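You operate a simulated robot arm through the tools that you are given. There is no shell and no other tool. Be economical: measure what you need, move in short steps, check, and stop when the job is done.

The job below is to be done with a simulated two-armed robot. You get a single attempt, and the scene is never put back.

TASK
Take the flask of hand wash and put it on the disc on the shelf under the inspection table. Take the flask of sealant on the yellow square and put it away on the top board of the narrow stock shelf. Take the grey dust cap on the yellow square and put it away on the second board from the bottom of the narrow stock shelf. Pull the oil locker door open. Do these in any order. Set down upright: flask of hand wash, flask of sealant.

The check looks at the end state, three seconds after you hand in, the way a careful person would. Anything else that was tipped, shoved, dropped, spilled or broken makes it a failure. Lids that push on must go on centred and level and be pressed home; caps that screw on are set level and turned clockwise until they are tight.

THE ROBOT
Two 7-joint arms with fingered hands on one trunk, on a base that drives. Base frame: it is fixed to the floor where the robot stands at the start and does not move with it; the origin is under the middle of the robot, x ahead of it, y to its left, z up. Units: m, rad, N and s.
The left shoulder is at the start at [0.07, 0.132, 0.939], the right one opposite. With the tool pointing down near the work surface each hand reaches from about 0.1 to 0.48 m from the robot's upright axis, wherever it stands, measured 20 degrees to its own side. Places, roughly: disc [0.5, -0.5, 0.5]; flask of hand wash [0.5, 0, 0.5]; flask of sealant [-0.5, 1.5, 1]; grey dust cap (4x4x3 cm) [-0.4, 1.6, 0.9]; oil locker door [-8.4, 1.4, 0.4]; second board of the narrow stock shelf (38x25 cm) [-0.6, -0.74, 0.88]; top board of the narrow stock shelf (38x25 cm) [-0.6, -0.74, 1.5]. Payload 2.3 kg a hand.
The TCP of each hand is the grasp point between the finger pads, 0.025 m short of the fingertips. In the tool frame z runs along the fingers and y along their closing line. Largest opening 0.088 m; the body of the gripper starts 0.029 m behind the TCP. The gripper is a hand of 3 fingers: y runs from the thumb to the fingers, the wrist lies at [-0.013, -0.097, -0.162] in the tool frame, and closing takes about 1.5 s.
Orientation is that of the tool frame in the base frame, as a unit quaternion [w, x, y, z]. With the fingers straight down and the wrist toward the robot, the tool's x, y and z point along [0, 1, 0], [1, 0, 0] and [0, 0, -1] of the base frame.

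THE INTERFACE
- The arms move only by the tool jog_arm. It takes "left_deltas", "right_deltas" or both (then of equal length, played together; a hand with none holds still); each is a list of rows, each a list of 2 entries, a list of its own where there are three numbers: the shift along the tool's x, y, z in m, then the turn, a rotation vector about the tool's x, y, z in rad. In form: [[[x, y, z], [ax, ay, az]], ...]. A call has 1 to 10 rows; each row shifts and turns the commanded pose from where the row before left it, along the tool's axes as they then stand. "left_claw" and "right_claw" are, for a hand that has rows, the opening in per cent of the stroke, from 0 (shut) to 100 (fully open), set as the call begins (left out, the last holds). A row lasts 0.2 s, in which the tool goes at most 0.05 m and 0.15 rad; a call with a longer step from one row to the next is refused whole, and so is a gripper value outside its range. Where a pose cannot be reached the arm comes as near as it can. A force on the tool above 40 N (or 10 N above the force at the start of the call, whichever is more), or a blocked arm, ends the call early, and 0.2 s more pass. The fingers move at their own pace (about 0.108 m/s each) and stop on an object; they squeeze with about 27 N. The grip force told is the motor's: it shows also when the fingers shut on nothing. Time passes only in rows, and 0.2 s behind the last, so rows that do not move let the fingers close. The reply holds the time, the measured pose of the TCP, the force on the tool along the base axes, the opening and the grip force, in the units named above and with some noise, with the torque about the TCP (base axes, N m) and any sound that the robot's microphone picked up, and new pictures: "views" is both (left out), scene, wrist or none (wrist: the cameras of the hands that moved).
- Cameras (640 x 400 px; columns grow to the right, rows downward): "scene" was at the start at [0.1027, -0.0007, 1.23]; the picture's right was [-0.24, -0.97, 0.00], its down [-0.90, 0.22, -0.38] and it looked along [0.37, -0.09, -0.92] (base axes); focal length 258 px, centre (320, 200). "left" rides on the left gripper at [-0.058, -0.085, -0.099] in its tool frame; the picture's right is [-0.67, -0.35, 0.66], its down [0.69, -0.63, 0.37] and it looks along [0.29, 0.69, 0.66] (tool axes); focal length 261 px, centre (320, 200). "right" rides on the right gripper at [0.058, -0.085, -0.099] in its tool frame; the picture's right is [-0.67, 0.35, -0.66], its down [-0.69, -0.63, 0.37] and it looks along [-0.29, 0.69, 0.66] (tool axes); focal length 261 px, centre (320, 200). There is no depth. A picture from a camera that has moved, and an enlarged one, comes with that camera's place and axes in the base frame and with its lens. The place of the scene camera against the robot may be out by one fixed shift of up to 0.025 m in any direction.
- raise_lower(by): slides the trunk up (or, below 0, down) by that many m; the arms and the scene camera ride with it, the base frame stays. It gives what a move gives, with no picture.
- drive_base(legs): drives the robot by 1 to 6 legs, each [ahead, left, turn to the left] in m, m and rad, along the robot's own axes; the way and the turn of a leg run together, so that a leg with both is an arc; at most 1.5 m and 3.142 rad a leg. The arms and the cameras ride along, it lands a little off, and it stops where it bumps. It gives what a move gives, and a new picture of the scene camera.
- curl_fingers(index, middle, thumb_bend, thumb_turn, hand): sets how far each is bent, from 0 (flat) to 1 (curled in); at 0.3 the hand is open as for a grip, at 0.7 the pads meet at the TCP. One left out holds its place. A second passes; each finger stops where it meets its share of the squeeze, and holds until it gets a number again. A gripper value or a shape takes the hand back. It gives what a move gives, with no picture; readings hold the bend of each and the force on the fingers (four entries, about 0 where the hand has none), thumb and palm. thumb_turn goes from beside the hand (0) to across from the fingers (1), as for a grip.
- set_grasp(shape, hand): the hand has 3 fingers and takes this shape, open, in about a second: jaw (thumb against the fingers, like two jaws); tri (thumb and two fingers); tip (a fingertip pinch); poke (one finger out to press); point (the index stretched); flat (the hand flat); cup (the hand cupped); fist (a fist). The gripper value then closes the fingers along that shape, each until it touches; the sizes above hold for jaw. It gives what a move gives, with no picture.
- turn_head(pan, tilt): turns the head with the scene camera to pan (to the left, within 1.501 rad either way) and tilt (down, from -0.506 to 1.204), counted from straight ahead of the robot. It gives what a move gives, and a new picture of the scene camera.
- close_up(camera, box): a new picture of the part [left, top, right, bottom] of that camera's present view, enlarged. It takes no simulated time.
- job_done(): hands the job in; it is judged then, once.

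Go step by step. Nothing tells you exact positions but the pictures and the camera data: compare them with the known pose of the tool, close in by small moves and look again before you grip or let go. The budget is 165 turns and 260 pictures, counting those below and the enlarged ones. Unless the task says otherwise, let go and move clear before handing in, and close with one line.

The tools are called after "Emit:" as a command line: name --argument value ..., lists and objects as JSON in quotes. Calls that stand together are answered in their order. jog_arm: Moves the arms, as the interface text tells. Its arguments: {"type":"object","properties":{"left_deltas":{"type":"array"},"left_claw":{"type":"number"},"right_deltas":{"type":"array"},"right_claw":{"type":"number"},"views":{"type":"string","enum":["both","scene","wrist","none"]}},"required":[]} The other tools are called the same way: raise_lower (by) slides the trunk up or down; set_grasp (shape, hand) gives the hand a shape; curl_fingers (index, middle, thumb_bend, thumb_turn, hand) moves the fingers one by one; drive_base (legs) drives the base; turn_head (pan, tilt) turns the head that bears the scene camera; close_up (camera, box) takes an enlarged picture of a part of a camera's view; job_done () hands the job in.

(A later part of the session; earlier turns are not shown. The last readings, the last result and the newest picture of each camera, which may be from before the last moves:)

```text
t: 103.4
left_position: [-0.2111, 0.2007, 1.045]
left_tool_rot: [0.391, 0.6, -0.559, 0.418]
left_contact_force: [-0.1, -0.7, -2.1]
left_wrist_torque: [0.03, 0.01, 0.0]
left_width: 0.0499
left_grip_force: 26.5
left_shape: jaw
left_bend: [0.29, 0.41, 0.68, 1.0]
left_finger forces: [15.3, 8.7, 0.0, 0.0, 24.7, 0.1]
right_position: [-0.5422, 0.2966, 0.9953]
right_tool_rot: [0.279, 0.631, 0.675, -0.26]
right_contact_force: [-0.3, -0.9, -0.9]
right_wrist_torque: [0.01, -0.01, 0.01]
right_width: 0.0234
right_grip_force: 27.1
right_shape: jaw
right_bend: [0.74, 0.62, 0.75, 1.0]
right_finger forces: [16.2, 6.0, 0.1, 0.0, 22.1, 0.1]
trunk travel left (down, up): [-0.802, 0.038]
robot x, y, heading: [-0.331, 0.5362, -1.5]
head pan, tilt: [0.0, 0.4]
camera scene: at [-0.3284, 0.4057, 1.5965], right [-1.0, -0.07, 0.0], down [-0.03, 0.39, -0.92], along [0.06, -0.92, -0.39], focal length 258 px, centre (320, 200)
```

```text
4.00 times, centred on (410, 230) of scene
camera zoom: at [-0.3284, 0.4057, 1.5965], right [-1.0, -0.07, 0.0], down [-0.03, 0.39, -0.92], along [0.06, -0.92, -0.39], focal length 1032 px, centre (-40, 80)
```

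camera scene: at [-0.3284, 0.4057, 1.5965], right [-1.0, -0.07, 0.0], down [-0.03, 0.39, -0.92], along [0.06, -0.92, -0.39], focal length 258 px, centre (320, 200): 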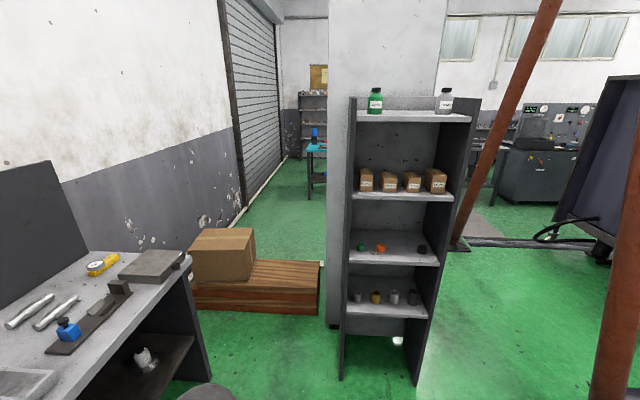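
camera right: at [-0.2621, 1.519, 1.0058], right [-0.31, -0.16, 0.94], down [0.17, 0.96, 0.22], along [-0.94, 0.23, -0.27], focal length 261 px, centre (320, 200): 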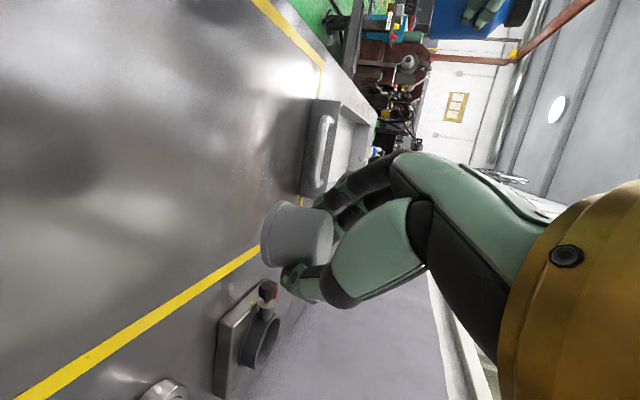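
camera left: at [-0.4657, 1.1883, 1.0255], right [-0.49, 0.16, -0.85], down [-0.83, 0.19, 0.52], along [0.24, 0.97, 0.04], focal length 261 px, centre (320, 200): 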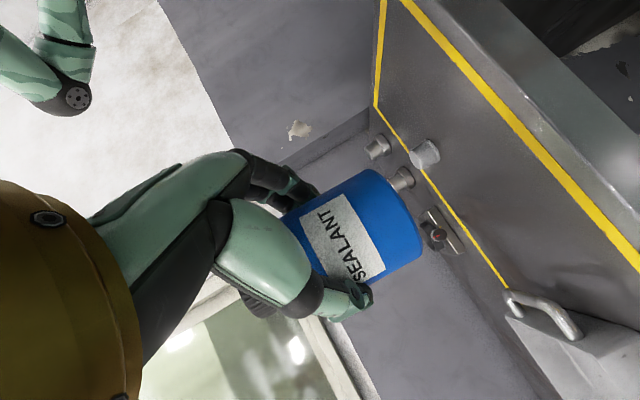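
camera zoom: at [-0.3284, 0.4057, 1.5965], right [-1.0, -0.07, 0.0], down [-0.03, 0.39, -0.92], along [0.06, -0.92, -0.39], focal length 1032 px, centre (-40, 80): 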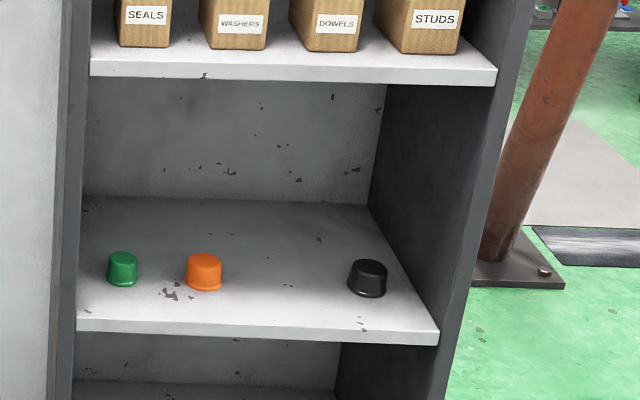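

The top board (z about 1.5) has a free middle between CLEANER and PRIMER at x about -0.595, with its front edge at about y -0.585. The second board has a gap at x about -0.647. I'll raise the left hand to shelf height and drive into position for the sealant first.

Emit:
raise_lower --by 0.036

Emit:
jog_arm --left_deltas '[[[0.0423, 0, -0.0153], [0, 0, 0]], [[0.0423, 0, -0.0153], [0, 0, 0]], [[0.0423, 0, -0.0153], [0, 0, 0]], [[0.0423, 0, -0.0153], [0, 0, 0]], [[0.0423, 0, -0.0153], [0, 0, 0]], [[0.0423, 0, -0.0153], [0, 0, 0]], [[0.0423, 0, -0.0153], [0, 0, 0]], [[0.0423, 0, -0.0153], [0, 0, 0]], [[0.0423, 0, -0.0153], [0, 0, 0]], [[0.0423, 0, -0.0153], [0, 0, 0]]]' --views "none"

Emit:
drive_base --legs '[[0, 0, -0.073], [0.45, -0.37, 0]]'

```text
t: 104.2
left_position: [-0.2107, 0.2002, 1.0814]
left_tool_rot: [0.391, 0.599, -0.559, 0.418]
left_contact_force: [-0.1, 0.6, -2.2]
left_wrist_torque: [0.0, 0.0, -0.04]
left_width: 0.0496
left_grip_force: 27.1
left_shape: jaw
left_bend: [0.29, 0.41, 0.68, 1.0]
left_finger forces: [15.3, 8.7, 0.0, 0.0, 24.7, 0.0]
right_position: [-0.5398, 0.2957, 1.0329]
right_tool_rot: [0.279, 0.631, 0.675, -0.261]
right_contact_force: [0.7, 0.2, 1.1]
right_wrist_torque: [-0.02, 0.03, 0.02]
right_width: 0.0236
right_grip_force: 27.5
right_shape: jaw
right_bend: [0.74, 0.62, 0.75, 1.0]
right_finger forces: [16.1, 6.0, 0.0, 0.0, 22.1, 0.0]
trunk travel left (down, up): [-0.838, 0.002]
robot x, y, heading: [-0.3366, 0.5364, -1.505]
head pan, tilt: [0.0, 0.4]
```

```text
t: 106.4
left_position: [-0.16, 0.107, 1.4822]
left_tool_rot: [0.39, 0.6, -0.559, 0.419]
left_contact_force: [-0.2, 0.0, -2.0]
left_wrist_torque: [0.03, 0.02, 0.04]
left_width: 0.0498
left_grip_force: 27.6
left_shape: jaw
left_bend: [0.29, 0.41, 0.68, 1.0]
left_finger forces: [15.8, 8.7, 0.1, 0.0, 25.2, 0.1]
left hand out of reach, approached as far as the arm can: row 1, 2, 3, 5, 6, 7, 8
right_position: [-0.5404, 0.2973, 1.0328]
right_tool_rot: [0.279, 0.631, 0.676, -0.26]
right_contact_force: [0.2, 0.5, 0.0]
right_wrist_torque: [0.02, 0.0, 0.0]
right_width: 0.0235
right_grip_force: 26.9
right_shape: jaw
right_bend: [0.74, 0.62, 0.75, 1.0]
right_finger forces: [16.3, 6.0, 0.0, 0.0, 22.1, 0.1]
trunk travel left (down, up): [-0.838, 0.002]
robot x, y, heading: [-0.3367, 0.5319, -1.5]
head pan, tilt: [0.0, 0.4]
```

```text
t: 110.2
left_position: [-0.5592, -0.345, 1.4821]
left_tool_rot: [-0.406, -0.579, 0.58, -0.405]
left_contact_force: [0.0, 1.8, -2.0]
left_wrist_torque: [0.02, 0.03, 0.01]
left_width: 0.0496
left_grip_force: 27.3
left_shape: jaw
left_bend: [0.29, 0.41, 0.68, 1.0]
left_finger forces: [15.9, 8.6, 0.0, 0.0, 25.1, 0.1]
right_position: [-0.924, -0.1295, 1.0338]
right_tool_rot: [0.27, 0.654, 0.653, -0.272]
right_contact_force: [-0.6, -0.6, 0.2]
right_wrist_torque: [-0.03, -0.01, 0.01]
right_width: 0.0237
right_grip_force: 27.6
right_shape: jaw
right_bend: [0.74, 0.62, 0.75, 1.0]
right_finger forces: [16.2, 5.9, 0.1, 0.0, 22.1, 0.0]
trunk travel left (down, up): [-0.838, 0.002]
robot x, y, heading: [-0.7023, 0.0925, -1.573]
head pan, tilt: [0.0, 0.4]
camera scene: at [-0.7044, -0.0356, 1.6328], right [-1.0, 0.0, 0.0], down [0.0, 0.39, -0.92], along [0.0, -0.92, -0.39], focal length 258 px, centre (320, 200)
```

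scene: 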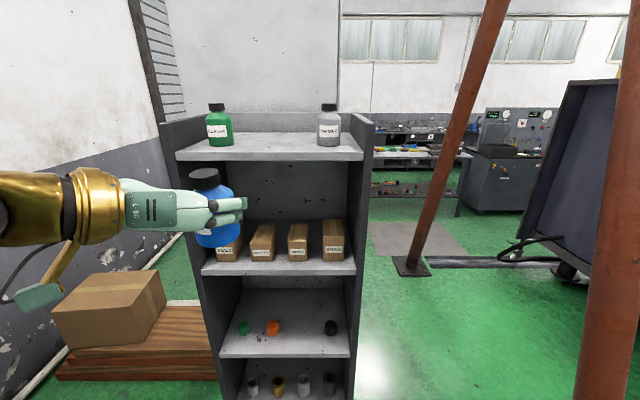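

The left hand is at 1.48; I need about 1.57 to clear the board. Raising and checking the flask in the hand.

Emit:
jog_arm --left_deltas '[[[0.0273, 0, -0.0099], [0, 0, 0]], [[0.0273, 0, -0.0099], [0, 0, 0]], [[0.0273, 0, -0.0099], [0, 0, 0]], [[0, 0, 0], [0, 0, 0]]]'

```text
t: 111.2
left_position: [-0.5614, -0.3473, 1.57]
left_tool_rot: [-0.406, -0.579, 0.581, -0.403]
left_contact_force: [0.4, -0.4, -2.0]
left_wrist_torque: [0.02, -0.01, 0.0]
left_width: 0.0496
left_grip_force: 26.9
left_shape: jaw
left_bend: [0.29, 0.41, 0.68, 1.0]
left_finger forces: [15.8, 8.7, 0.0, 0.0, 25.2, 0.0]
right_position: [-0.9247, -0.1308, 1.0327]
right_tool_rot: [0.269, 0.654, 0.653, -0.271]
right_contact_force: [0.0, -0.3, -0.6]
right_wrist_torque: [-0.03, 0.02, -0.03]
right_width: 0.0233
right_grip_force: 27.6
right_shape: jaw
right_bend: [0.74, 0.62, 0.75, 1.0]
right_finger forces: [16.3, 5.9, 0.0, 0.0, 22.1, 0.0]
trunk travel left (down, up): [-0.838, 0.002]
robot x, y, heading: [-0.7003, 0.0943, -1.575]
head pan, tilt: [0.0, 0.4]
camera scene: at [-0.7062, -0.038, 1.6325], right [-1.0, 0.0, 0.0], down [0.0, 0.39, -0.92], along [0.0, -0.92, -0.39], focal length 258 px, centre (320, 200)
camera left: at [-0.4759, -0.2344, 1.5486], right [0.35, -0.38, -0.86], down [0.63, -0.58, 0.52], along [-0.7, -0.72, 0.04], focal length 261 px, centre (320, 200)
```

scene: 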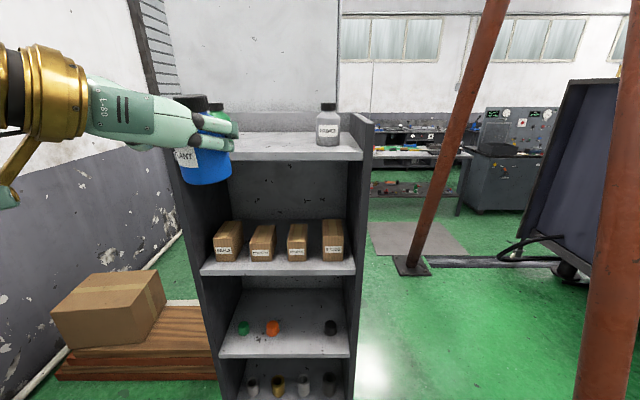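
left: 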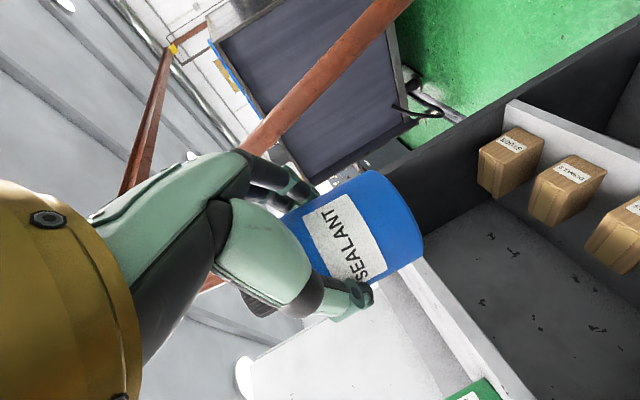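

Emit:
close_up --camera "left" --box '[340, 200, 580, 400]'

Emit:
close_up --camera "scene" --box '[140, 80, 380, 200]'

```text
2.00 times, centred on (460, 300) of left
camera zoom: at [-0.4759, -0.2344, 1.5486], right [0.35, -0.38, -0.86], down [0.63, -0.58, 0.52], along [-0.7, -0.72, 0.04], focal length 521 px, centre (40, 0)
```

zoom: 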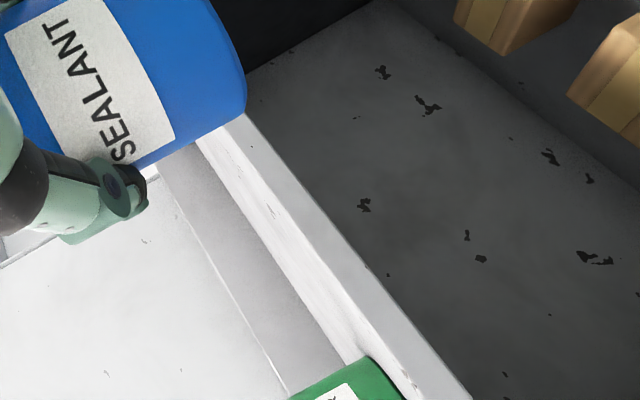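

```text
2.67 times, centred on (260, 140) of scene
camera zoom: at [-0.7062, -0.038, 1.6325], right [-1.0, 0.0, 0.0], down [0.0, 0.39, -0.92], along [0.0, -0.92, -0.39], focal length 688 px, centre (480, 360)
```

zoom: 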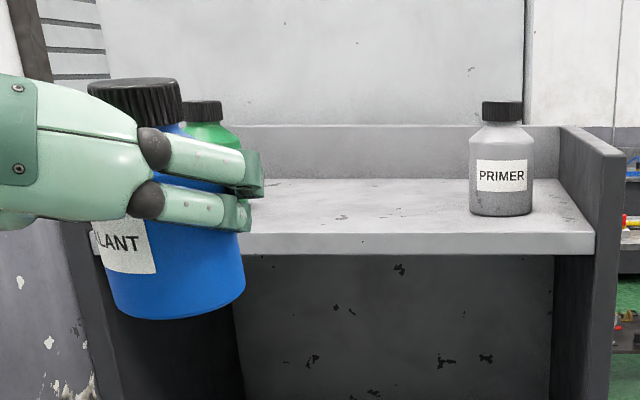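

The board top measures about 1.50, so the flask bottom is 2 cm above it. Driving forward in two stages.

Emit:
drive_base --legs '[[0.0, -0.022, 0.004], [0.2, 0, 0]]'

Emit:
jog_arm --left_deltas '[[[0.0094, 0, -0.0034], [0, 0, 0]]]' --views "both"

```text
t: 113.2
left_position: [-0.5808, -0.5416, 1.5707]
left_tool_rot: [0.406, 0.58, -0.578, 0.406]
left_contact_force: [0.2, 0.3, -2.2]
left_wrist_torque: [0.05, -0.01, 0.02]
left_width: 0.0498
left_grip_force: 26.9
left_shape: jaw
left_bend: [0.29, 0.41, 0.68, 1.0]
left_finger forces: [15.9, 8.6, 0.1, 0.0, 25.1, 0.0]
right_position: [-0.945, -0.3291, 1.0332]
right_tool_rot: [0.271, 0.653, 0.653, -0.271]
right_contact_force: [0.1, 0.7, 0.3]
right_wrist_torque: [-0.03, 0.03, 0.01]
right_width: 0.0237
right_grip_force: 27.5
right_shape: jaw
right_bend: [0.74, 0.62, 0.75, 1.0]
right_finger forces: [16.3, 5.9, 0.0, 0.0, 22.1, 0.1]
trunk travel left (down, up): [-0.838, 0.002]
robot x, y, heading: [-0.722, -0.1079, -1.574]
head pan, tilt: [0.0, 0.4]
camera scene: at [-0.7275, -0.2328, 1.6332], right [-1.0, 0.0, 0.0], down [0.0, 0.39, -0.92], along [0.0, -0.92, -0.39], focal length 258 px, centre (320, 200)
```

scene: 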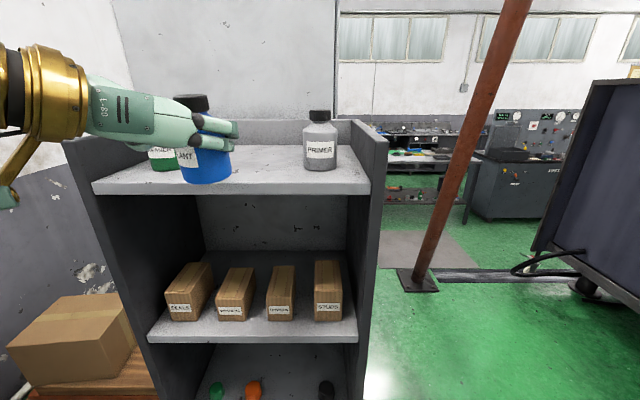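

```text
t: 113.6
left_position: [-0.5795, -0.5489, 1.5775]
left_tool_rot: [0.404, 0.581, -0.579, 0.404]
left_contact_force: [-0.4, -0.2, -3.2]
left_wrist_torque: [0.04, 0.03, 0.01]
left_width: 0.05
left_grip_force: 27.1
left_shape: jaw
left_bend: [0.29, 0.41, 0.68, 1.0]
left_finger forces: [15.8, 8.5, 0.0, 0.0, 25.0, 0.0]
right_position: [-0.9445, -0.3334, 1.0323]
right_tool_rot: [0.27, 0.654, 0.654, -0.269]
right_contact_force: [-0.2, -0.8, 0.2]
right_wrist_torque: [-0.01, -0.02, 0.01]
right_width: 0.0235
right_grip_force: 26.6
right_shape: jaw
right_bend: [0.74, 0.62, 0.75, 1.0]
right_finger forces: [16.3, 5.8, 0.1, 0.1, 22.1, 0.1]
trunk travel left (down, up): [-0.838, 0.002]
robot x, y, heading: [-0.7256, -0.1078, -1.57]
head pan, tilt: [0.0, 0.4]
camera scene: at [-0.7267, -0.2409, 1.6324], right [-1.0, 0.0, 0.0], down [0.0, 0.39, -0.92], along [0.0, -0.92, -0.39], focal length 258 px, centre (320, 200)
camera left: at [-0.4949, -0.4367, 1.5576], right [0.35, -0.38, -0.86], down [0.63, -0.58, 0.52], along [-0.69, -0.72, 0.04], focal length 261 px, centre (320, 200)
```

scene: 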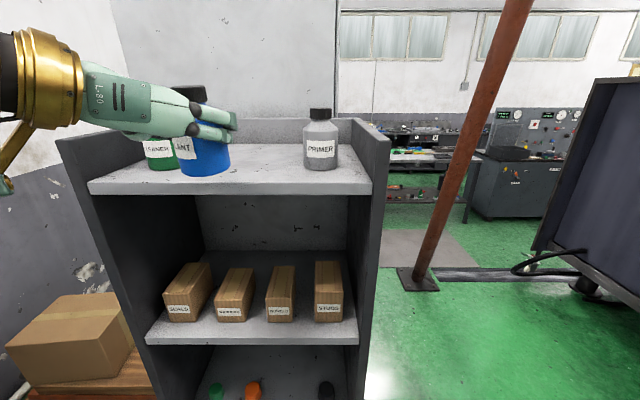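
left: 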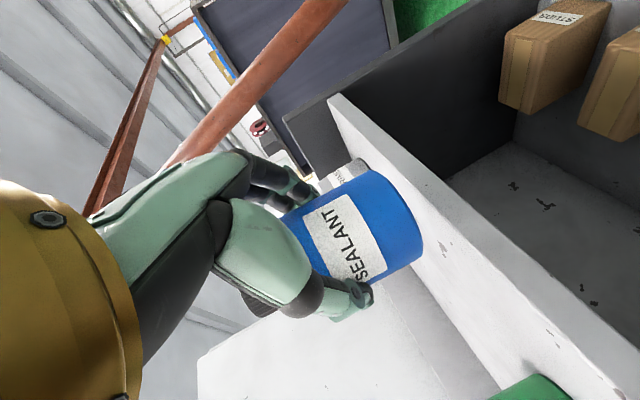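

Emit:
drive_base --legs '[[0.11, 0, 0]]'

Emit:
close_up --camera "scene" --box '[40, 80, 400, 280]'

Emit:
close_up --camera "left" --box '[0, 0, 640, 400]'

```text
t: 114.8
left_position: [-0.5799, -0.6444, 1.5808]
left_tool_rot: [0.407, 0.579, -0.578, 0.406]
left_contact_force: [0.7, 1.2, -1.5]
left_wrist_torque: [0.07, -0.01, 0.02]
left_width: 0.0498
left_grip_force: 27.0
left_shape: jaw
left_bend: [0.29, 0.41, 0.68, 1.0]
left_finger forces: [15.9, 8.7, 0.0, 0.1, 25.0, 0.1]
right_position: [-0.945, -0.4329, 1.0332]
right_tool_rot: [0.272, 0.653, 0.652, -0.272]
right_contact_force: [0.2, 0.4, 0.7]
right_wrist_torque: [0.0, 0.01, -0.02]
right_width: 0.0238
right_grip_force: 26.5
right_shape: jaw
right_bend: [0.74, 0.62, 0.75, 1.0]
right_finger forces: [16.3, 5.9, 0.0, 0.0, 22.1, 0.0]
trunk travel left (down, up): [-0.838, 0.002]
robot x, y, heading: [-0.7237, -0.2166, -1.57]
head pan, tilt: [0.0, 0.4]
camera scene: at [-0.7272, -0.3362, 1.6334], right [-1.0, 0.0, 0.0], down [0.0, 0.38, -0.92], along [0.0, -0.92, -0.38], focal length 258 px, centre (320, 200)
```

scene: 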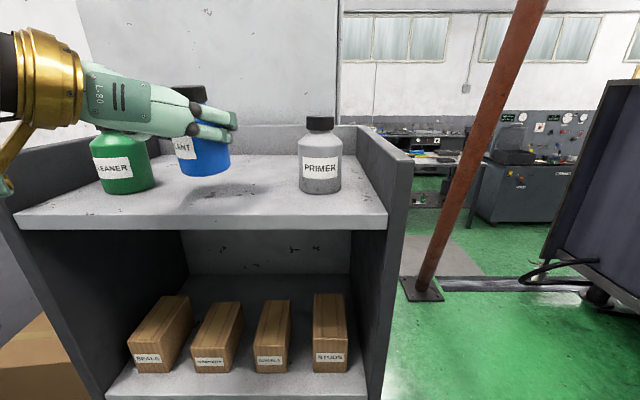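

```text
1.78 times, centred on (220, 180) of scene
camera zoom: at [-0.7272, -0.3362, 1.6334], right [-1.0, 0.0, 0.0], down [0.0, 0.38, -0.92], along [0.0, -0.92, -0.38], focal length 459 px, centre (498, 236)
```

zoom: 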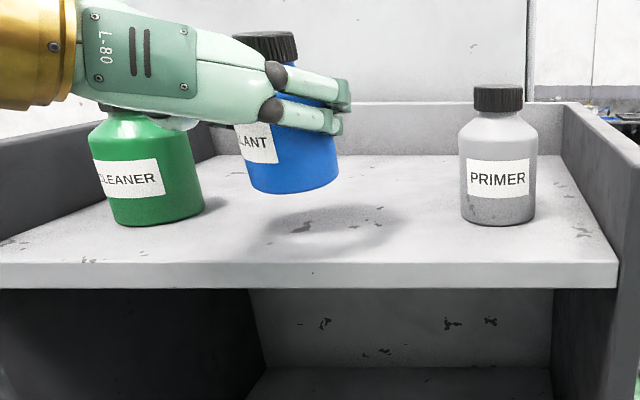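

```text
1.00 times, centred on (320, 200) of left (not enlarged: the box is as wide or as high as the picture)
camera zoom: at [-0.4955, -0.5325, 1.5601], right [0.35, -0.39, -0.85], down [0.63, -0.58, 0.52], along [-0.69, -0.72, 0.05], focal length 261 px, centre (320, 200)
```

zoom: 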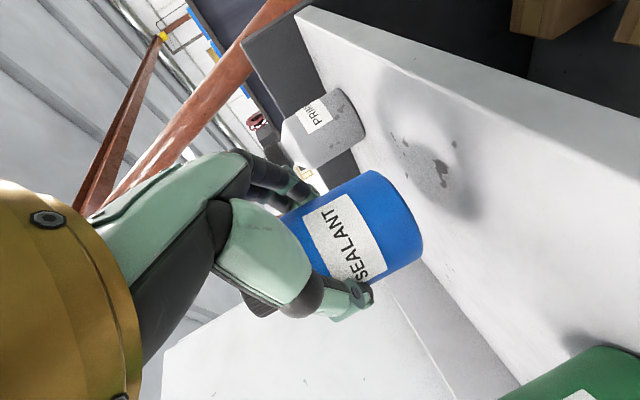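

The flask base is over the board about 5.5 cm behind the front edge, clear of both neighbours. Lowering.

Emit:
raise_lower --by -0.026

Emit:
jog_arm --left_deltas '[[[-0.0028, 0, 0.001], [0, 0, 0]]]' --views "wrist"

```text
t: 115.5
left_position: [-0.5808, -0.6541, 1.5525]
left_tool_rot: [-0.405, -0.58, 0.58, -0.405]
left_contact_force: [1.3, 1.0, -2.3]
left_wrist_torque: [0.01, 0.0, 0.04]
left_width: 0.0496
left_grip_force: 27.1
left_shape: jaw
left_bend: [0.29, 0.41, 0.68, 1.0]
left_finger forces: [15.8, 8.6, 0.0, 0.0, 24.9, 0.0]
right_position: [-0.9452, -0.4385, 1.0064]
right_tool_rot: [0.27, 0.653, 0.653, -0.27]
right_contact_force: [0.2, 0.2, 0.1]
right_wrist_torque: [0.0, -0.01, 0.0]
right_width: 0.0237
right_grip_force: 27.6
right_shape: jaw
right_bend: [0.74, 0.62, 0.75, 1.0]
right_finger forces: [16.3, 5.9, 0.1, 0.0, 22.0, 0.1]
trunk travel left (down, up): [-0.812, 0.028]
robot x, y, heading: [-0.7245, -0.2154, -1.57]
head pan, tilt: [0.0, 0.4]
```

```text
t: 115.9
left_position: [-0.5809, -0.6523, 1.5501]
left_tool_rot: [0.405, 0.58, -0.58, 0.405]
left_contact_force: [-0.5, -0.5, -0.5]
left_wrist_torque: [0.04, 0.01, 0.02]
left_width: 0.0495
left_grip_force: 27.1
left_shape: jaw
left_bend: [0.29, 0.41, 0.68, 1.0]
left_finger forces: [15.9, 8.9, 0.0, 0.0, 24.9, 0.1]
right_position: [-0.9448, -0.4387, 1.0075]
right_tool_rot: [0.27, 0.654, 0.654, -0.27]
right_contact_force: [0.4, 0.0, 0.8]
right_wrist_torque: [0.0, 0.01, -0.01]
right_width: 0.0236
right_grip_force: 26.8
right_shape: jaw
right_bend: [0.74, 0.62, 0.75, 1.0]
right_finger forces: [16.3, 5.9, 0.0, 0.0, 22.1, 0.0]
trunk travel left (down, up): [-0.812, 0.028]
robot x, y, heading: [-0.7221, -0.2178, -1.571]
head pan, tilt: [0.0, 0.4]
camera left: at [-0.4956, -0.5406, 1.5297], right [0.35, -0.39, -0.85], down [0.63, -0.58, 0.52], along [-0.69, -0.72, 0.04], focal length 261 px, centre (320, 200)
```

left: 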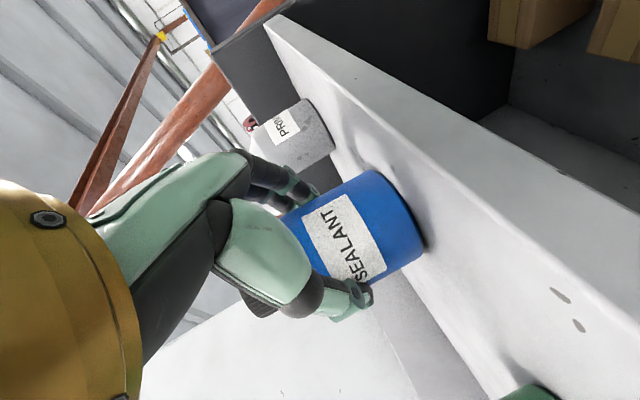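

Emit:
jog_arm --left_deltas '[[[-0.0012, 0, 0.0004], [0, 0, 0]], [[0, 0, 0], [0, 0, 0]]]' --views "scene"

```text
t: 116.5
left_position: [-0.5804, -0.6551, 1.5485]
left_tool_rot: [0.405, 0.58, -0.579, 0.406]
left_contact_force: [0.4, -1.4, 0.7]
left_wrist_torque: [0.03, -0.01, 0.02]
left_width: 0.0498
left_grip_force: 26.8
left_shape: jaw
left_bend: [0.29, 0.41, 0.68, 1.0]
left_finger forces: [15.7, 10.1, 0.0, 0.0, 25.3, 0.0]
right_position: [-0.9451, -0.4394, 1.0067]
right_tool_rot: [0.27, 0.654, 0.653, -0.269]
right_contact_force: [0.6, -0.3, 0.4]
right_wrist_torque: [-0.01, 0.02, 0.03]
right_width: 0.0236
right_grip_force: 27.2
right_shape: jaw
right_bend: [0.74, 0.62, 0.75, 1.0]
right_finger forces: [16.3, 5.9, 0.0, 0.1, 22.1, 0.0]
trunk travel left (down, up): [-0.812, 0.028]
robot x, y, heading: [-0.7223, -0.2151, -1.565]
head pan, tilt: [0.0, 0.4]
camera scene: at [-0.7275, -0.3448, 1.6066], right [-1.0, 0.0, 0.0], down [0.0, 0.39, -0.92], along [0.0, -0.92, -0.39], focal length 258 px, centre (320, 200)
```

scene: 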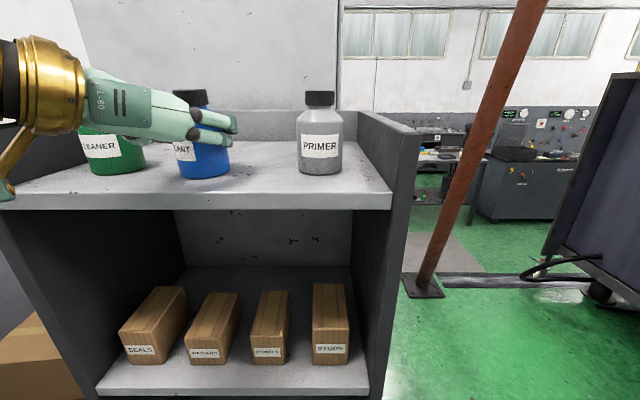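

In contact. Release and back straight off.

Emit:
jog_arm --left_deltas '[[[0, 0, 0], [0, 0, 0]], [[0, 0, 0], [0, 0, 0]], [[0, 0, 0], [0, 0, 0]], [[0, 0, 0], [0, 0, 0]], [[0, 0, 0], [0, 0, 0]], [[0, 0, 0], [0, 0, 0]]]' --left_claw 100

```text
t: 117.9
left_position: [-0.5798, -0.6527, 1.5492]
left_tool_rot: [0.405, 0.581, -0.579, 0.405]
left_contact_force: [1.0, -0.6, 0.0]
left_wrist_torque: [0.01, -0.03, 0.0]
left_width: 0.0876
left_grip_force: 0.1
left_shape: jaw
left_bend: [0.3, 0.3, 0.3, 0.98]
left_finger forces: [0.0, 0.0, 0.1, 0.0, 0.1, 0.0]
right_position: [-0.9457, -0.4386, 1.0082]
right_tool_rot: [0.27, 0.653, 0.654, -0.27]
right_contact_force: [0.6, -0.7, -1.0]
right_wrist_torque: [0.02, -0.01, 0.02]
right_width: 0.0237
right_grip_force: 26.9
right_shape: jaw
right_bend: [0.74, 0.62, 0.75, 1.0]
right_finger forces: [16.3, 5.8, 0.1, 0.1, 22.1, 0.0]
trunk travel left (down, up): [-0.812, 0.028]
robot x, y, heading: [-0.7273, -0.2153, -1.567]
head pan, tilt: [0.0, 0.4]
camera scene: at [-0.7273, -0.3443, 1.6067], right [-1.0, 0.0, 0.0], down [0.0, 0.39, -0.92], along [0.0, -0.92, -0.39], focal length 258 px, centre (320, 200)
camera left: at [-0.4953, -0.5403, 1.5281], right [0.35, -0.39, -0.85], down [0.63, -0.58, 0.52], along [-0.69, -0.72, 0.04], focal length 261 px, centre (320, 200)
```

scene: 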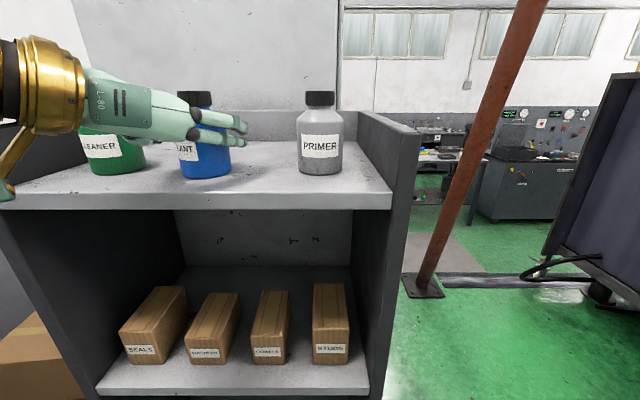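
left: 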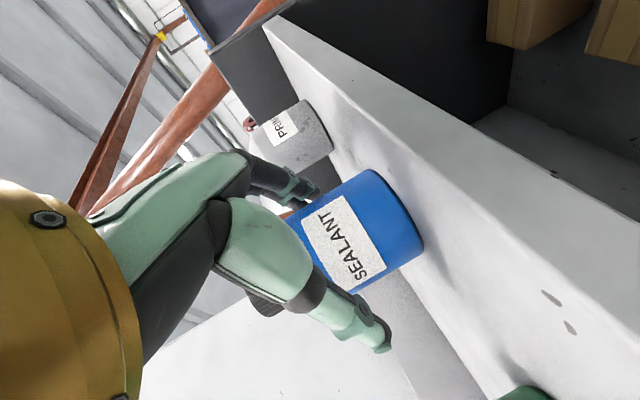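

Emit:
drive_base --legs '[[-0.3, 0, 0]]'

Emit:
close_up --camera "scene" --box '[160, 80, 400, 230]'

```text
t: 119.9
left_position: [-0.5792, -0.3585, 1.5467]
left_tool_rot: [0.405, 0.581, -0.579, 0.404]
left_contact_force: [-0.1, 0.0, 0.2]
left_wrist_torque: [0.0, 0.0, -0.03]
left_width: 0.0877
left_grip_force: 0.0
left_shape: jaw
left_bend: [0.3, 0.3, 0.3, 0.98]
left_finger forces: [0.0, 0.0, 0.0, 0.0, 0.1, 0.1]
right_position: [-0.9469, -0.1437, 1.0069]
right_tool_rot: [0.269, 0.653, 0.655, -0.27]
right_contact_force: [-0.1, 0.2, -0.8]
right_wrist_torque: [-0.02, 0.02, 0.01]
right_width: 0.0237
right_grip_force: 27.4
right_shape: jaw
right_bend: [0.74, 0.62, 0.75, 1.0]
right_finger forces: [16.2, 5.8, 0.0, 0.0, 22.0, 0.0]
trunk travel left (down, up): [-0.812, 0.028]
robot x, y, heading: [-0.7232, 0.0818, -1.573]
head pan, tilt: [0.0, 0.4]
camera scene: at [-0.7274, -0.0501, 1.6063], right [-1.0, 0.0, 0.0], down [0.0, 0.39, -0.92], along [0.0, -0.92, -0.39], focal length 258 px, centre (320, 200)
```

scene: 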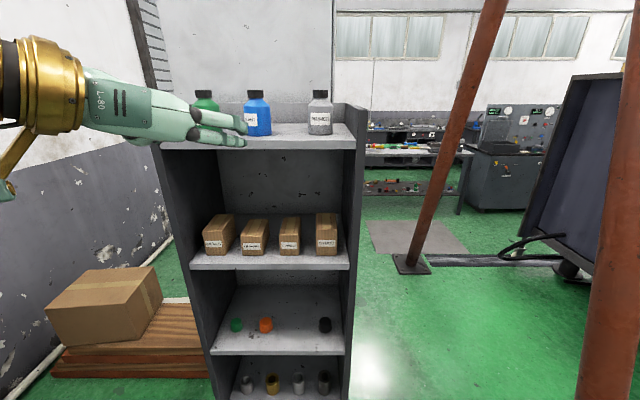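

```text
2.67 times, centred on (280, 155) of scene
camera zoom: at [-0.7274, -0.0501, 1.6063], right [-1.0, 0.0, 0.0], down [0.0, 0.39, -0.92], along [0.0, -0.92, -0.39], focal length 688 px, centre (427, 320)
```

zoom: 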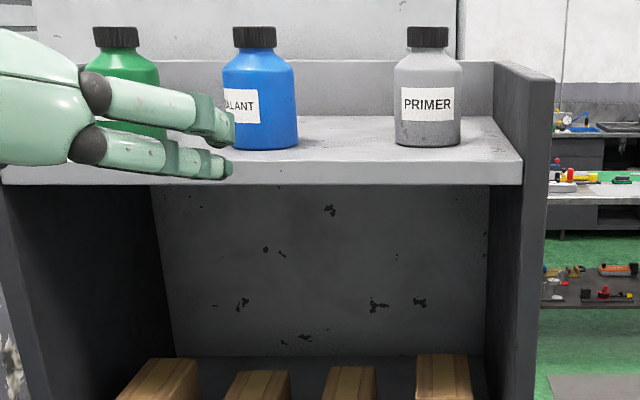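

The sealant stands upright on the top board. Now I'll lower and retract the left arm before placing the cap with the right.

Emit:
jog_arm --left_deltas '[[[-0.0417, 0, 0.0023], [0, 0, 0]], [[-0.0417, 0, 0.0023], [0, 0, 0]], [[-0.0417, 0, 0.0023], [0, 0, 0]], [[-0.0417, 0, 0.0023], [0, 0, 0]], [[-0.0417, 0, 0.0023], [0, 0, 0]], [[-0.0417, 0, 0.0023], [0, 0, 0]], [[-0.0417, 0, 0.0023], [0, 0, 0]], [[-0.0417, 0, 0.0023], [0, 0, 0]], [[-0.0417, 0, 0.0023], [0, 0, 0]]]' --views "none"

Emit:
raise_lower --by -0.06

Emit:
drive_base --legs '[[0, 0.295, 0.003]]'

Emit:
turn_head --pan 0 --tilt 0.75

Emit:
jog_arm --right_deltas '[[[0, 0, 0], [0, 0, 0]]]' --views "wrist"

```text
t: 121.9
left_position: [-0.5399, -0.2906, 1.1933]
left_tool_rot: [0.405, 0.581, -0.579, 0.403]
left_contact_force: [0.6, -0.7, 0.4]
left_wrist_torque: [0.03, 0.0, 0.0]
left_width: 0.0875
left_grip_force: 0.1
left_shape: jaw
left_bend: [0.3, 0.3, 0.3, 0.98]
left_finger forces: [0.0, 0.0, 0.0, 0.0, 0.0, 0.0]
left hand out of reach, approached as far as the arm can: row 2, 3, 4, 5, 9
right_position: [-0.9454, -0.1425, 1.0066]
right_tool_rot: [0.269, 0.654, 0.654, -0.27]
right_contact_force: [0.4, -0.3, -0.3]
right_wrist_torque: [0.0, 0.01, 0.01]
right_width: 0.0234
right_grip_force: 27.0
right_shape: jaw
right_bend: [0.74, 0.62, 0.75, 1.0]
right_finger forces: [16.3, 5.9, 0.0, 0.0, 22.0, 0.0]
trunk travel left (down, up): [-0.812, 0.028]
robot x, y, heading: [-0.7232, 0.0834, -1.567]
head pan, tilt: [0.0, 0.4]
```

```text
t: 122.9
left_position: [-0.542, -0.2884, 1.136]
left_tool_rot: [-0.406, -0.58, 0.58, -0.404]
left_contact_force: [0.2, -0.9, -0.4]
left_wrist_torque: [-0.02, -0.03, -0.03]
left_width: 0.0876
left_grip_force: 0.1
left_shape: jaw
left_bend: [0.3, 0.3, 0.3, 0.98]
left_finger forces: [0.0, 0.0, 0.0, 0.0, 0.1, 0.1]
right_position: [-0.9453, -0.1409, 0.9469]
right_tool_rot: [0.271, 0.653, 0.654, -0.269]
right_contact_force: [-0.4, -0.6, 0.6]
right_wrist_torque: [-0.02, -0.02, 0.03]
right_width: 0.0235
right_grip_force: 27.0
right_shape: jaw
right_bend: [0.74, 0.62, 0.75, 1.0]
right_finger forces: [16.3, 5.9, 0.0, 0.1, 22.1, 0.2]
trunk travel left (down, up): [-0.752, 0.088]
robot x, y, heading: [-0.7267, 0.0848, -1.57]
head pan, tilt: [0.0, 0.4]
```

```text
t: 124.9
left_position: [-0.2479, -0.289, 1.1356]
left_tool_rot: [0.405, 0.58, -0.579, 0.406]
left_contact_force: [0.4, 0.3, 0.0]
left_wrist_torque: [0.03, 0.01, 0.0]
left_width: 0.0877
left_grip_force: 0.1
left_shape: jaw
left_bend: [0.3, 0.3, 0.3, 0.98]
left_finger forces: [0.1, 0.0, 0.0, 0.0, 0.0, 0.0]
right_position: [-0.6526, -0.1401, 0.946]
right_tool_rot: [0.271, 0.654, 0.654, -0.269]
right_contact_force: [-0.3, -0.6, -0.5]
right_wrist_torque: [-0.01, 0.03, 0.0]
right_width: 0.0235
right_grip_force: 27.0
right_shape: jaw
right_bend: [0.74, 0.62, 0.75, 1.0]
right_finger forces: [16.4, 5.9, 0.1, 0.0, 22.1, 0.0]
trunk travel left (down, up): [-0.752, 0.088]
robot x, y, heading: [-0.4277, 0.0864, -1.568]
head pan, tilt: [0.0, 0.4]
camera scene: at [-0.4352, -0.0459, 1.5467], right [-1.0, 0.0, 0.0], down [0.0, 0.39, -0.92], along [0.0, -0.92, -0.39], focal length 258 px, centre (320, 200)
```

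scene: 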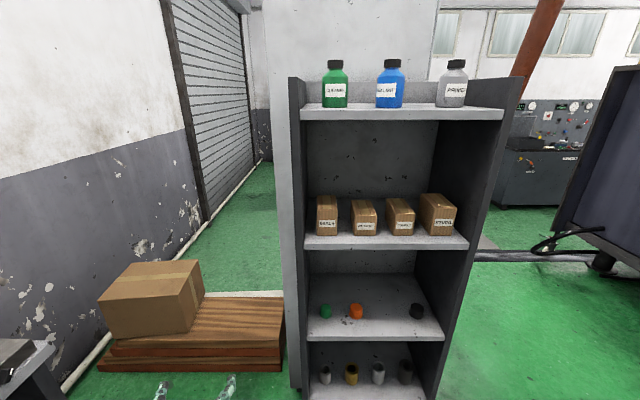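

```text
t: 125.8
left_position: [-0.2458, -0.2884, 1.1358]
left_tool_rot: [0.405, 0.581, -0.579, 0.405]
left_contact_force: [0.2, -0.5, 1.0]
left_wrist_torque: [0.01, -0.01, -0.02]
left_width: 0.0876
left_grip_force: 0.1
left_shape: jaw
left_bend: [0.3, 0.3, 0.3, 0.98]
left_finger forces: [0.0, 0.0, 0.0, 0.0, 0.0, 0.1]
right_position: [-0.65, -0.1413, 0.9468]
right_tool_rot: [0.27, 0.653, 0.654, -0.27]
right_contact_force: [-0.2, -0.8, -0.3]
right_wrist_torque: [0.01, 0.0, -0.01]
right_width: 0.0235
right_grip_force: 26.4
right_shape: jaw
right_bend: [0.74, 0.62, 0.75, 1.0]
right_finger forces: [16.4, 5.9, 0.1, 0.1, 22.1, 0.0]
trunk travel left (down, up): [-0.752, 0.088]
robot x, y, heading: [-0.4284, 0.0864, -1.57]
head pan, tilt: [0.0, 0.75]
camera scene: at [-0.4321, -0.0361, 1.5156], right [-1.0, 0.0, 0.0], down [0.0, 0.68, -0.73], along [0.0, -0.73, -0.68], focal length 258 px, centre (320, 200)
```

scene: 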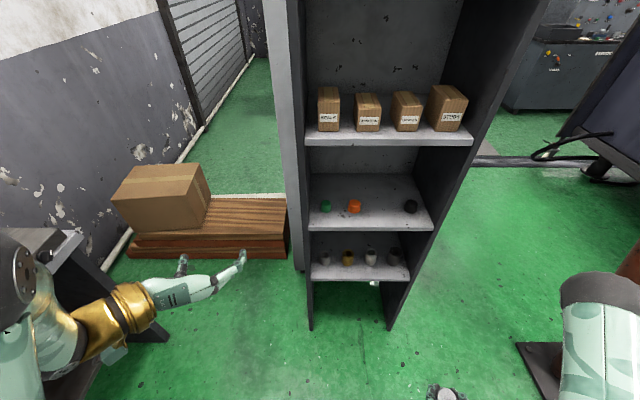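

```text
t: 126.2
left_position: [-0.2466, -0.2884, 1.1353]
left_tool_rot: [0.405, 0.581, -0.579, 0.404]
left_contact_force: [-0.7, 0.8, -0.2]
left_wrist_torque: [0.02, 0.05, 0.05]
left_width: 0.0879
left_grip_force: 0.0
left_shape: jaw
left_bend: [0.3, 0.3, 0.3, 0.98]
left_finger forces: [0.0, 0.0, 0.0, 0.1, 0.0, 0.0]
right_position: [-0.6508, -0.1406, 0.9468]
right_tool_rot: [0.271, 0.653, 0.653, -0.27]
right_contact_force: [-0.5, -0.1, -0.3]
right_wrist_torque: [-0.01, -0.02, -0.03]
right_width: 0.0233
right_grip_force: 26.4
right_shape: jaw
right_bend: [0.74, 0.62, 0.75, 1.0]
right_finger forces: [16.4, 5.8, 0.0, 0.0, 22.1, 0.0]
trunk travel left (down, up): [-0.752, 0.088]
robot x, y, heading: [-0.4284, 0.0822, -1.567]
head pan, tilt: [0.0, 0.75]
camera right: at [-0.7358, -0.0299, 0.9771], right [0.35, -0.01, 0.94], down [-0.63, -0.74, 0.22], along [0.7, -0.67, -0.27], focal length 261 px, centre (320, 200)
```

right: 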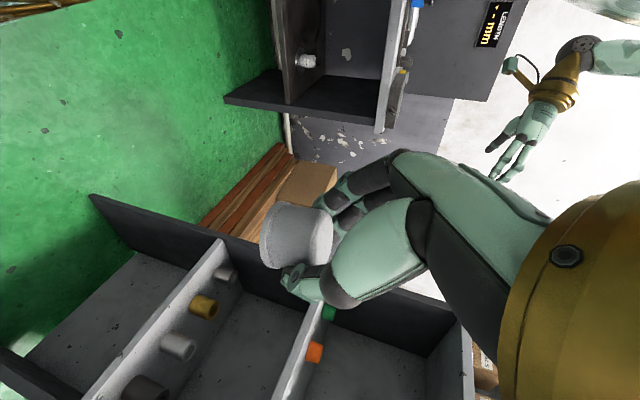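

The second-board gap is centred at x about -0.651, matching the right hand. I'll drive 0.29 forward, then reach in above the board.

Emit:
drive_base --legs '[[0.29, 0, -0.003]]'

Emit:
jog_arm --right_deltas '[[[-0.0228, 0, 0.0228], [0, 0, 0]], [[-0.0228, 0, 0.0228], [0, 0, 0]], [[-0.0228, 0, 0.0228], [0, 0, 0]], [[-0.0228, 0, 0.0228], [0, 0, 0]]]' --views "both"

```text
t: 128.2
left_position: [-0.2488, -0.5757, 1.1356]
left_tool_rot: [-0.408, -0.577, 0.581, -0.403]
left_contact_force: [0.2, -0.1, -0.4]
left_wrist_torque: [0.02, -0.01, 0.01]
left_width: 0.0876
left_grip_force: 0.2
left_shape: jaw
left_bend: [0.3, 0.3, 0.3, 0.98]
left_finger forces: [0.0, 0.0, 0.0, 0.0, 0.0, 0.0]
right_position: [-0.6525, -0.425, 0.9467]
right_tool_rot: [0.27, 0.655, 0.651, -0.272]
right_contact_force: [0.7, 0.9, -0.2]
right_wrist_torque: [0.04, -0.02, 0.04]
right_width: 0.0234
right_grip_force: 27.0
right_shape: jaw
right_bend: [0.74, 0.62, 0.75, 1.0]
right_finger forces: [16.4, 5.9, 0.0, 0.0, 21.9, 0.0]
trunk travel left (down, up): [-0.752, 0.088]
robot x, y, heading: [-0.4274, -0.2076, -1.576]
head pan, tilt: [0.0, 0.75]
camera scene: at [-0.4338, -0.3218, 1.5158], right [-1.0, 0.0, 0.0], down [0.0, 0.68, -0.73], along [0.0, -0.73, -0.68], focal length 258 px, centre (320, 200)
```

scene: 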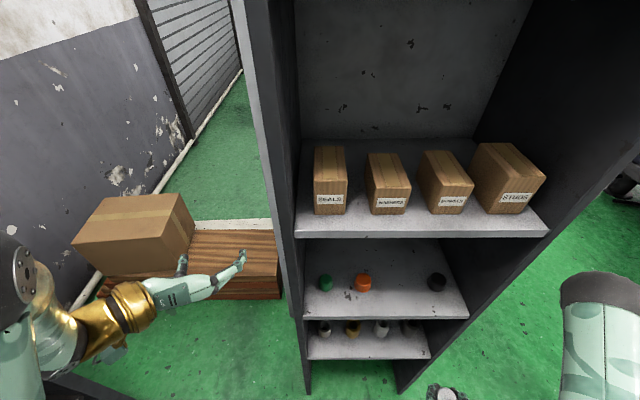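

```text
t: 129.2
left_position: [-0.2498, -0.5794, 1.1355]
left_tool_rot: [-0.407, -0.579, 0.581, -0.403]
left_contact_force: [0.3, -0.4, -0.7]
left_wrist_torque: [-0.02, -0.03, -0.02]
left_width: 0.0878
left_grip_force: 0.0
left_shape: jaw
left_bend: [0.3, 0.3, 0.3, 0.98]
left_finger forces: [0.0, 0.1, 0.0, 0.1, 0.1, 0.1]
right_position: [-0.6519, -0.557, 0.9467]
right_tool_rot: [0.268, 0.656, 0.652, -0.27]
right_contact_force: [-0.1, -0.1, 0.5]
right_wrist_torque: [-0.02, 0.0, -0.01]
right_width: 0.0235
right_grip_force: 27.2
right_shape: jaw
right_bend: [0.74, 0.62, 0.75, 1.0]
right_finger forces: [16.4, 5.7, 0.0, 0.0, 21.9, 0.1]
trunk travel left (down, up): [-0.752, 0.088]
robot x, y, heading: [-0.4293, -0.2058, -1.58]
head pan, tilt: [0.0, 0.75]
camera scene: at [-0.4334, -0.3253, 1.5155], right [-1.0, 0.0, 0.0], down [0.0, 0.68, -0.73], along [0.0, -0.73, -0.68], focal length 258 px, centre (320, 200)
camera right: at [-0.7351, -0.4458, 0.9771], right [0.35, -0.01, 0.94], down [-0.63, -0.74, 0.22], along [0.69, -0.67, -0.27], focal length 261 px, centre (320, 200)
```

scene: 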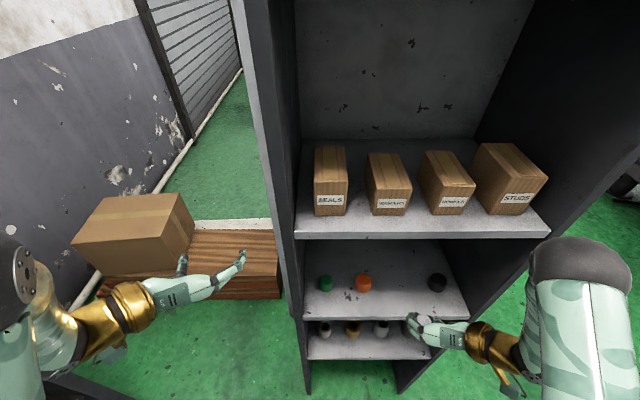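
right: 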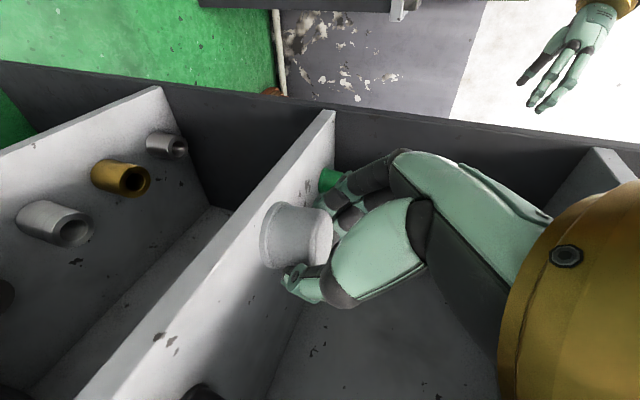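

I want to check the right elbow's clearance to the shelf side panel before reaching further.

Emit:
turn_head --pan -0.6 --tilt 0.75

```text
t: 130.2
left_position: [-0.2489, -0.5783, 1.1362]
left_tool_rot: [-0.406, -0.577, 0.582, -0.404]
left_contact_force: [0.3, -0.4, -0.3]
left_wrist_torque: [0.01, 0.01, -0.02]
left_width: 0.0875
left_grip_force: 0.1
left_shape: jaw
left_bend: [0.3, 0.3, 0.3, 0.98]
left_finger forces: [0.1, 0.0, 0.0, 0.0, 0.1, 0.0]
right_position: [-0.6519, -0.5556, 0.9472]
right_tool_rot: [0.27, 0.655, 0.652, -0.271]
right_contact_force: [0.2, 0.6, -0.3]
right_wrist_torque: [0.01, 0.0, 0.0]
right_width: 0.0235
right_grip_force: 26.8
right_shape: jaw
right_bend: [0.74, 0.62, 0.75, 1.0]
right_finger forces: [16.4, 5.8, 0.0, 0.0, 22.0, 0.1]
trunk travel left (down, up): [-0.752, 0.088]
robot x, y, heading: [-0.4297, -0.2044, -1.578]
head pan, tilt: [-0.6, 0.75]
camera scene: at [-0.4804, -0.3096, 1.5156], right [-0.82, 0.57, 0.0], down [0.39, 0.56, -0.73], along [-0.42, -0.6, -0.68], focal length 258 px, centre (320, 200)
```

scene: 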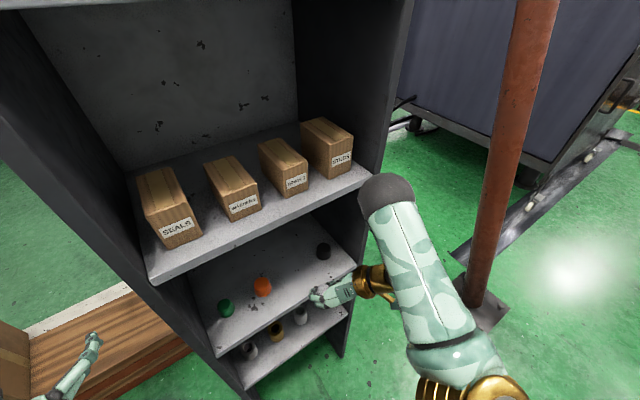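

The elbow is level with the third board and 8 cm in front of it, so reaching further like this risks the STUDS box. I'll back the base and straighten the arm instead, then re-measure.

Emit:
drive_base --legs '[[-0.1, 0, 0.007]]'

Emit:
jog_arm --right_deltas '[[[-0.0228, 0, 0.0228], [0, 0, 0]], [[-0.0228, 0, 0.0228], [0, 0, 0]], [[-0.0228, 0, 0.0228], [0, 0, 0]]]' --views "scene"

Emit:
turn_head --pan 0.0 --tilt 0.75

```text
t: 131.3
left_position: [-0.2463, -0.4789, 1.1348]
left_tool_rot: [0.405, 0.58, -0.58, 0.404]
left_contact_force: [0.5, -0.7, 0.8]
left_wrist_torque: [0.03, 0.02, 0.04]
left_width: 0.0877
left_grip_force: 0.1
left_shape: jaw
left_bend: [0.3, 0.3, 0.3, 0.98]
left_finger forces: [0.0, 0.0, 0.0, 0.0, 0.1, 0.0]
right_position: [-0.6496, -0.4597, 0.9467]
right_tool_rot: [0.268, 0.654, 0.654, -0.269]
right_contact_force: [-0.5, -0.9, -0.5]
right_wrist_torque: [-0.01, -0.02, 0.0]
right_width: 0.0235
right_grip_force: 26.8
right_shape: jaw
right_bend: [0.74, 0.62, 0.75, 1.0]
right_finger forces: [16.3, 5.8, 0.0, 0.0, 22.0, 0.0]
trunk travel left (down, up): [-0.752, 0.088]
robot x, y, heading: [-0.4318, -0.1008, -1.567]
head pan, tilt: [-0.6, 0.75]
camera scene: at [-0.4799, -0.2136, 1.5151], right [-0.83, 0.56, 0.0], down [0.38, 0.57, -0.73], along [-0.41, -0.6, -0.68], focal length 258 px, centre (320, 200)
```

scene: 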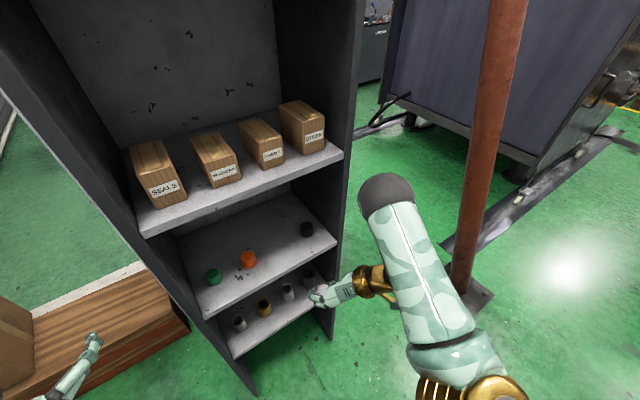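

```text
t: 132.1
left_position: [-0.2475, -0.4762, 1.135]
left_tool_rot: [0.405, 0.58, -0.579, 0.405]
left_contact_force: [0.1, 0.4, 0.2]
left_wrist_torque: [0.02, 0.02, -0.01]
left_width: 0.0878
left_grip_force: 0.1
left_shape: jaw
left_bend: [0.3, 0.3, 0.3, 0.98]
left_finger forces: [0.0, 0.1, 0.1, 0.0, 0.0, 0.0]
right_position: [-0.6499, -0.5532, 0.9478]
right_tool_rot: [0.27, 0.654, 0.653, -0.27]
right_contact_force: [0.2, -0.6, -0.6]
right_wrist_torque: [-0.05, 0.0, 0.0]
right_width: 0.0166
right_grip_force: 26.9
right_shape: jaw
right_bend: [0.76, 0.74, 0.86, 1.0]
right_finger forces: [0.0, 0.0, 0.1, 0.1, 0.0, 0.0]
trunk travel left (down, up): [-0.752, 0.088]
robot x, y, heading: [-0.4291, -0.1027, -1.569]
head pan, tilt: [-0.6, 0.75]
camera scene: at [-0.4797, -0.2089, 1.5156], right [-0.83, 0.56, 0.0], down [0.38, 0.56, -0.73], along [-0.41, -0.6, -0.68], focal length 258 px, centre (320, 200)
```

scene: 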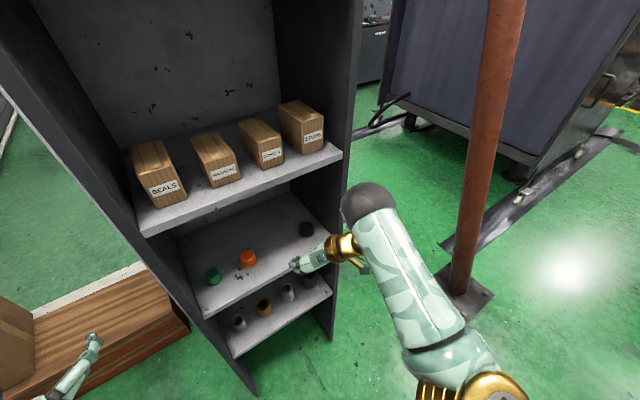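

```text
t: 133.1
left_position: [-0.2471, -0.4768, 1.1357]
left_tool_rot: [-0.406, -0.579, 0.58, -0.404]
left_contact_force: [-0.2, -0.3, -0.4]
left_wrist_torque: [0.0, -0.02, 0.02]
left_width: 0.0876
left_grip_force: 0.1
left_shape: jaw
left_bend: [0.3, 0.3, 0.3, 0.98]
left_finger forces: [0.0, 0.0, 0.0, 0.1, 0.0, 0.0]
right_position: [-0.649, -0.5533, 0.9463]
right_tool_rot: [0.27, 0.653, 0.654, -0.27]
right_contact_force: [-0.1, -0.1, 0.7]
right_wrist_torque: [0.01, 0.02, 0.02]
right_width: 0.0166
right_grip_force: 26.6
right_shape: jaw
right_bend: [0.76, 0.74, 0.86, 1.0]
right_finger forces: [0.0, 0.1, 0.0, 0.0, 0.0, 0.0]
trunk travel left (down, up): [-0.752, 0.088]
robot x, y, heading: [-0.4297, -0.1057, -1.568]
head pan, tilt: [0.0, 0.75]
camera scene: at [-0.4331, -0.2236, 1.5155], right [-1.0, 0.0, 0.0], down [0.0, 0.68, -0.73], along [0.0, -0.73, -0.68], focal length 258 px, centre (320, 200)
```

scene: 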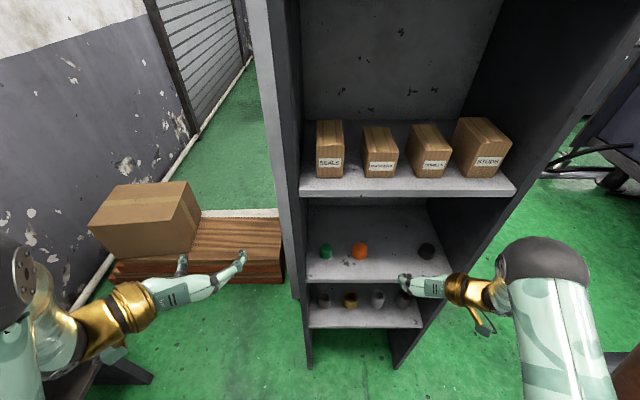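

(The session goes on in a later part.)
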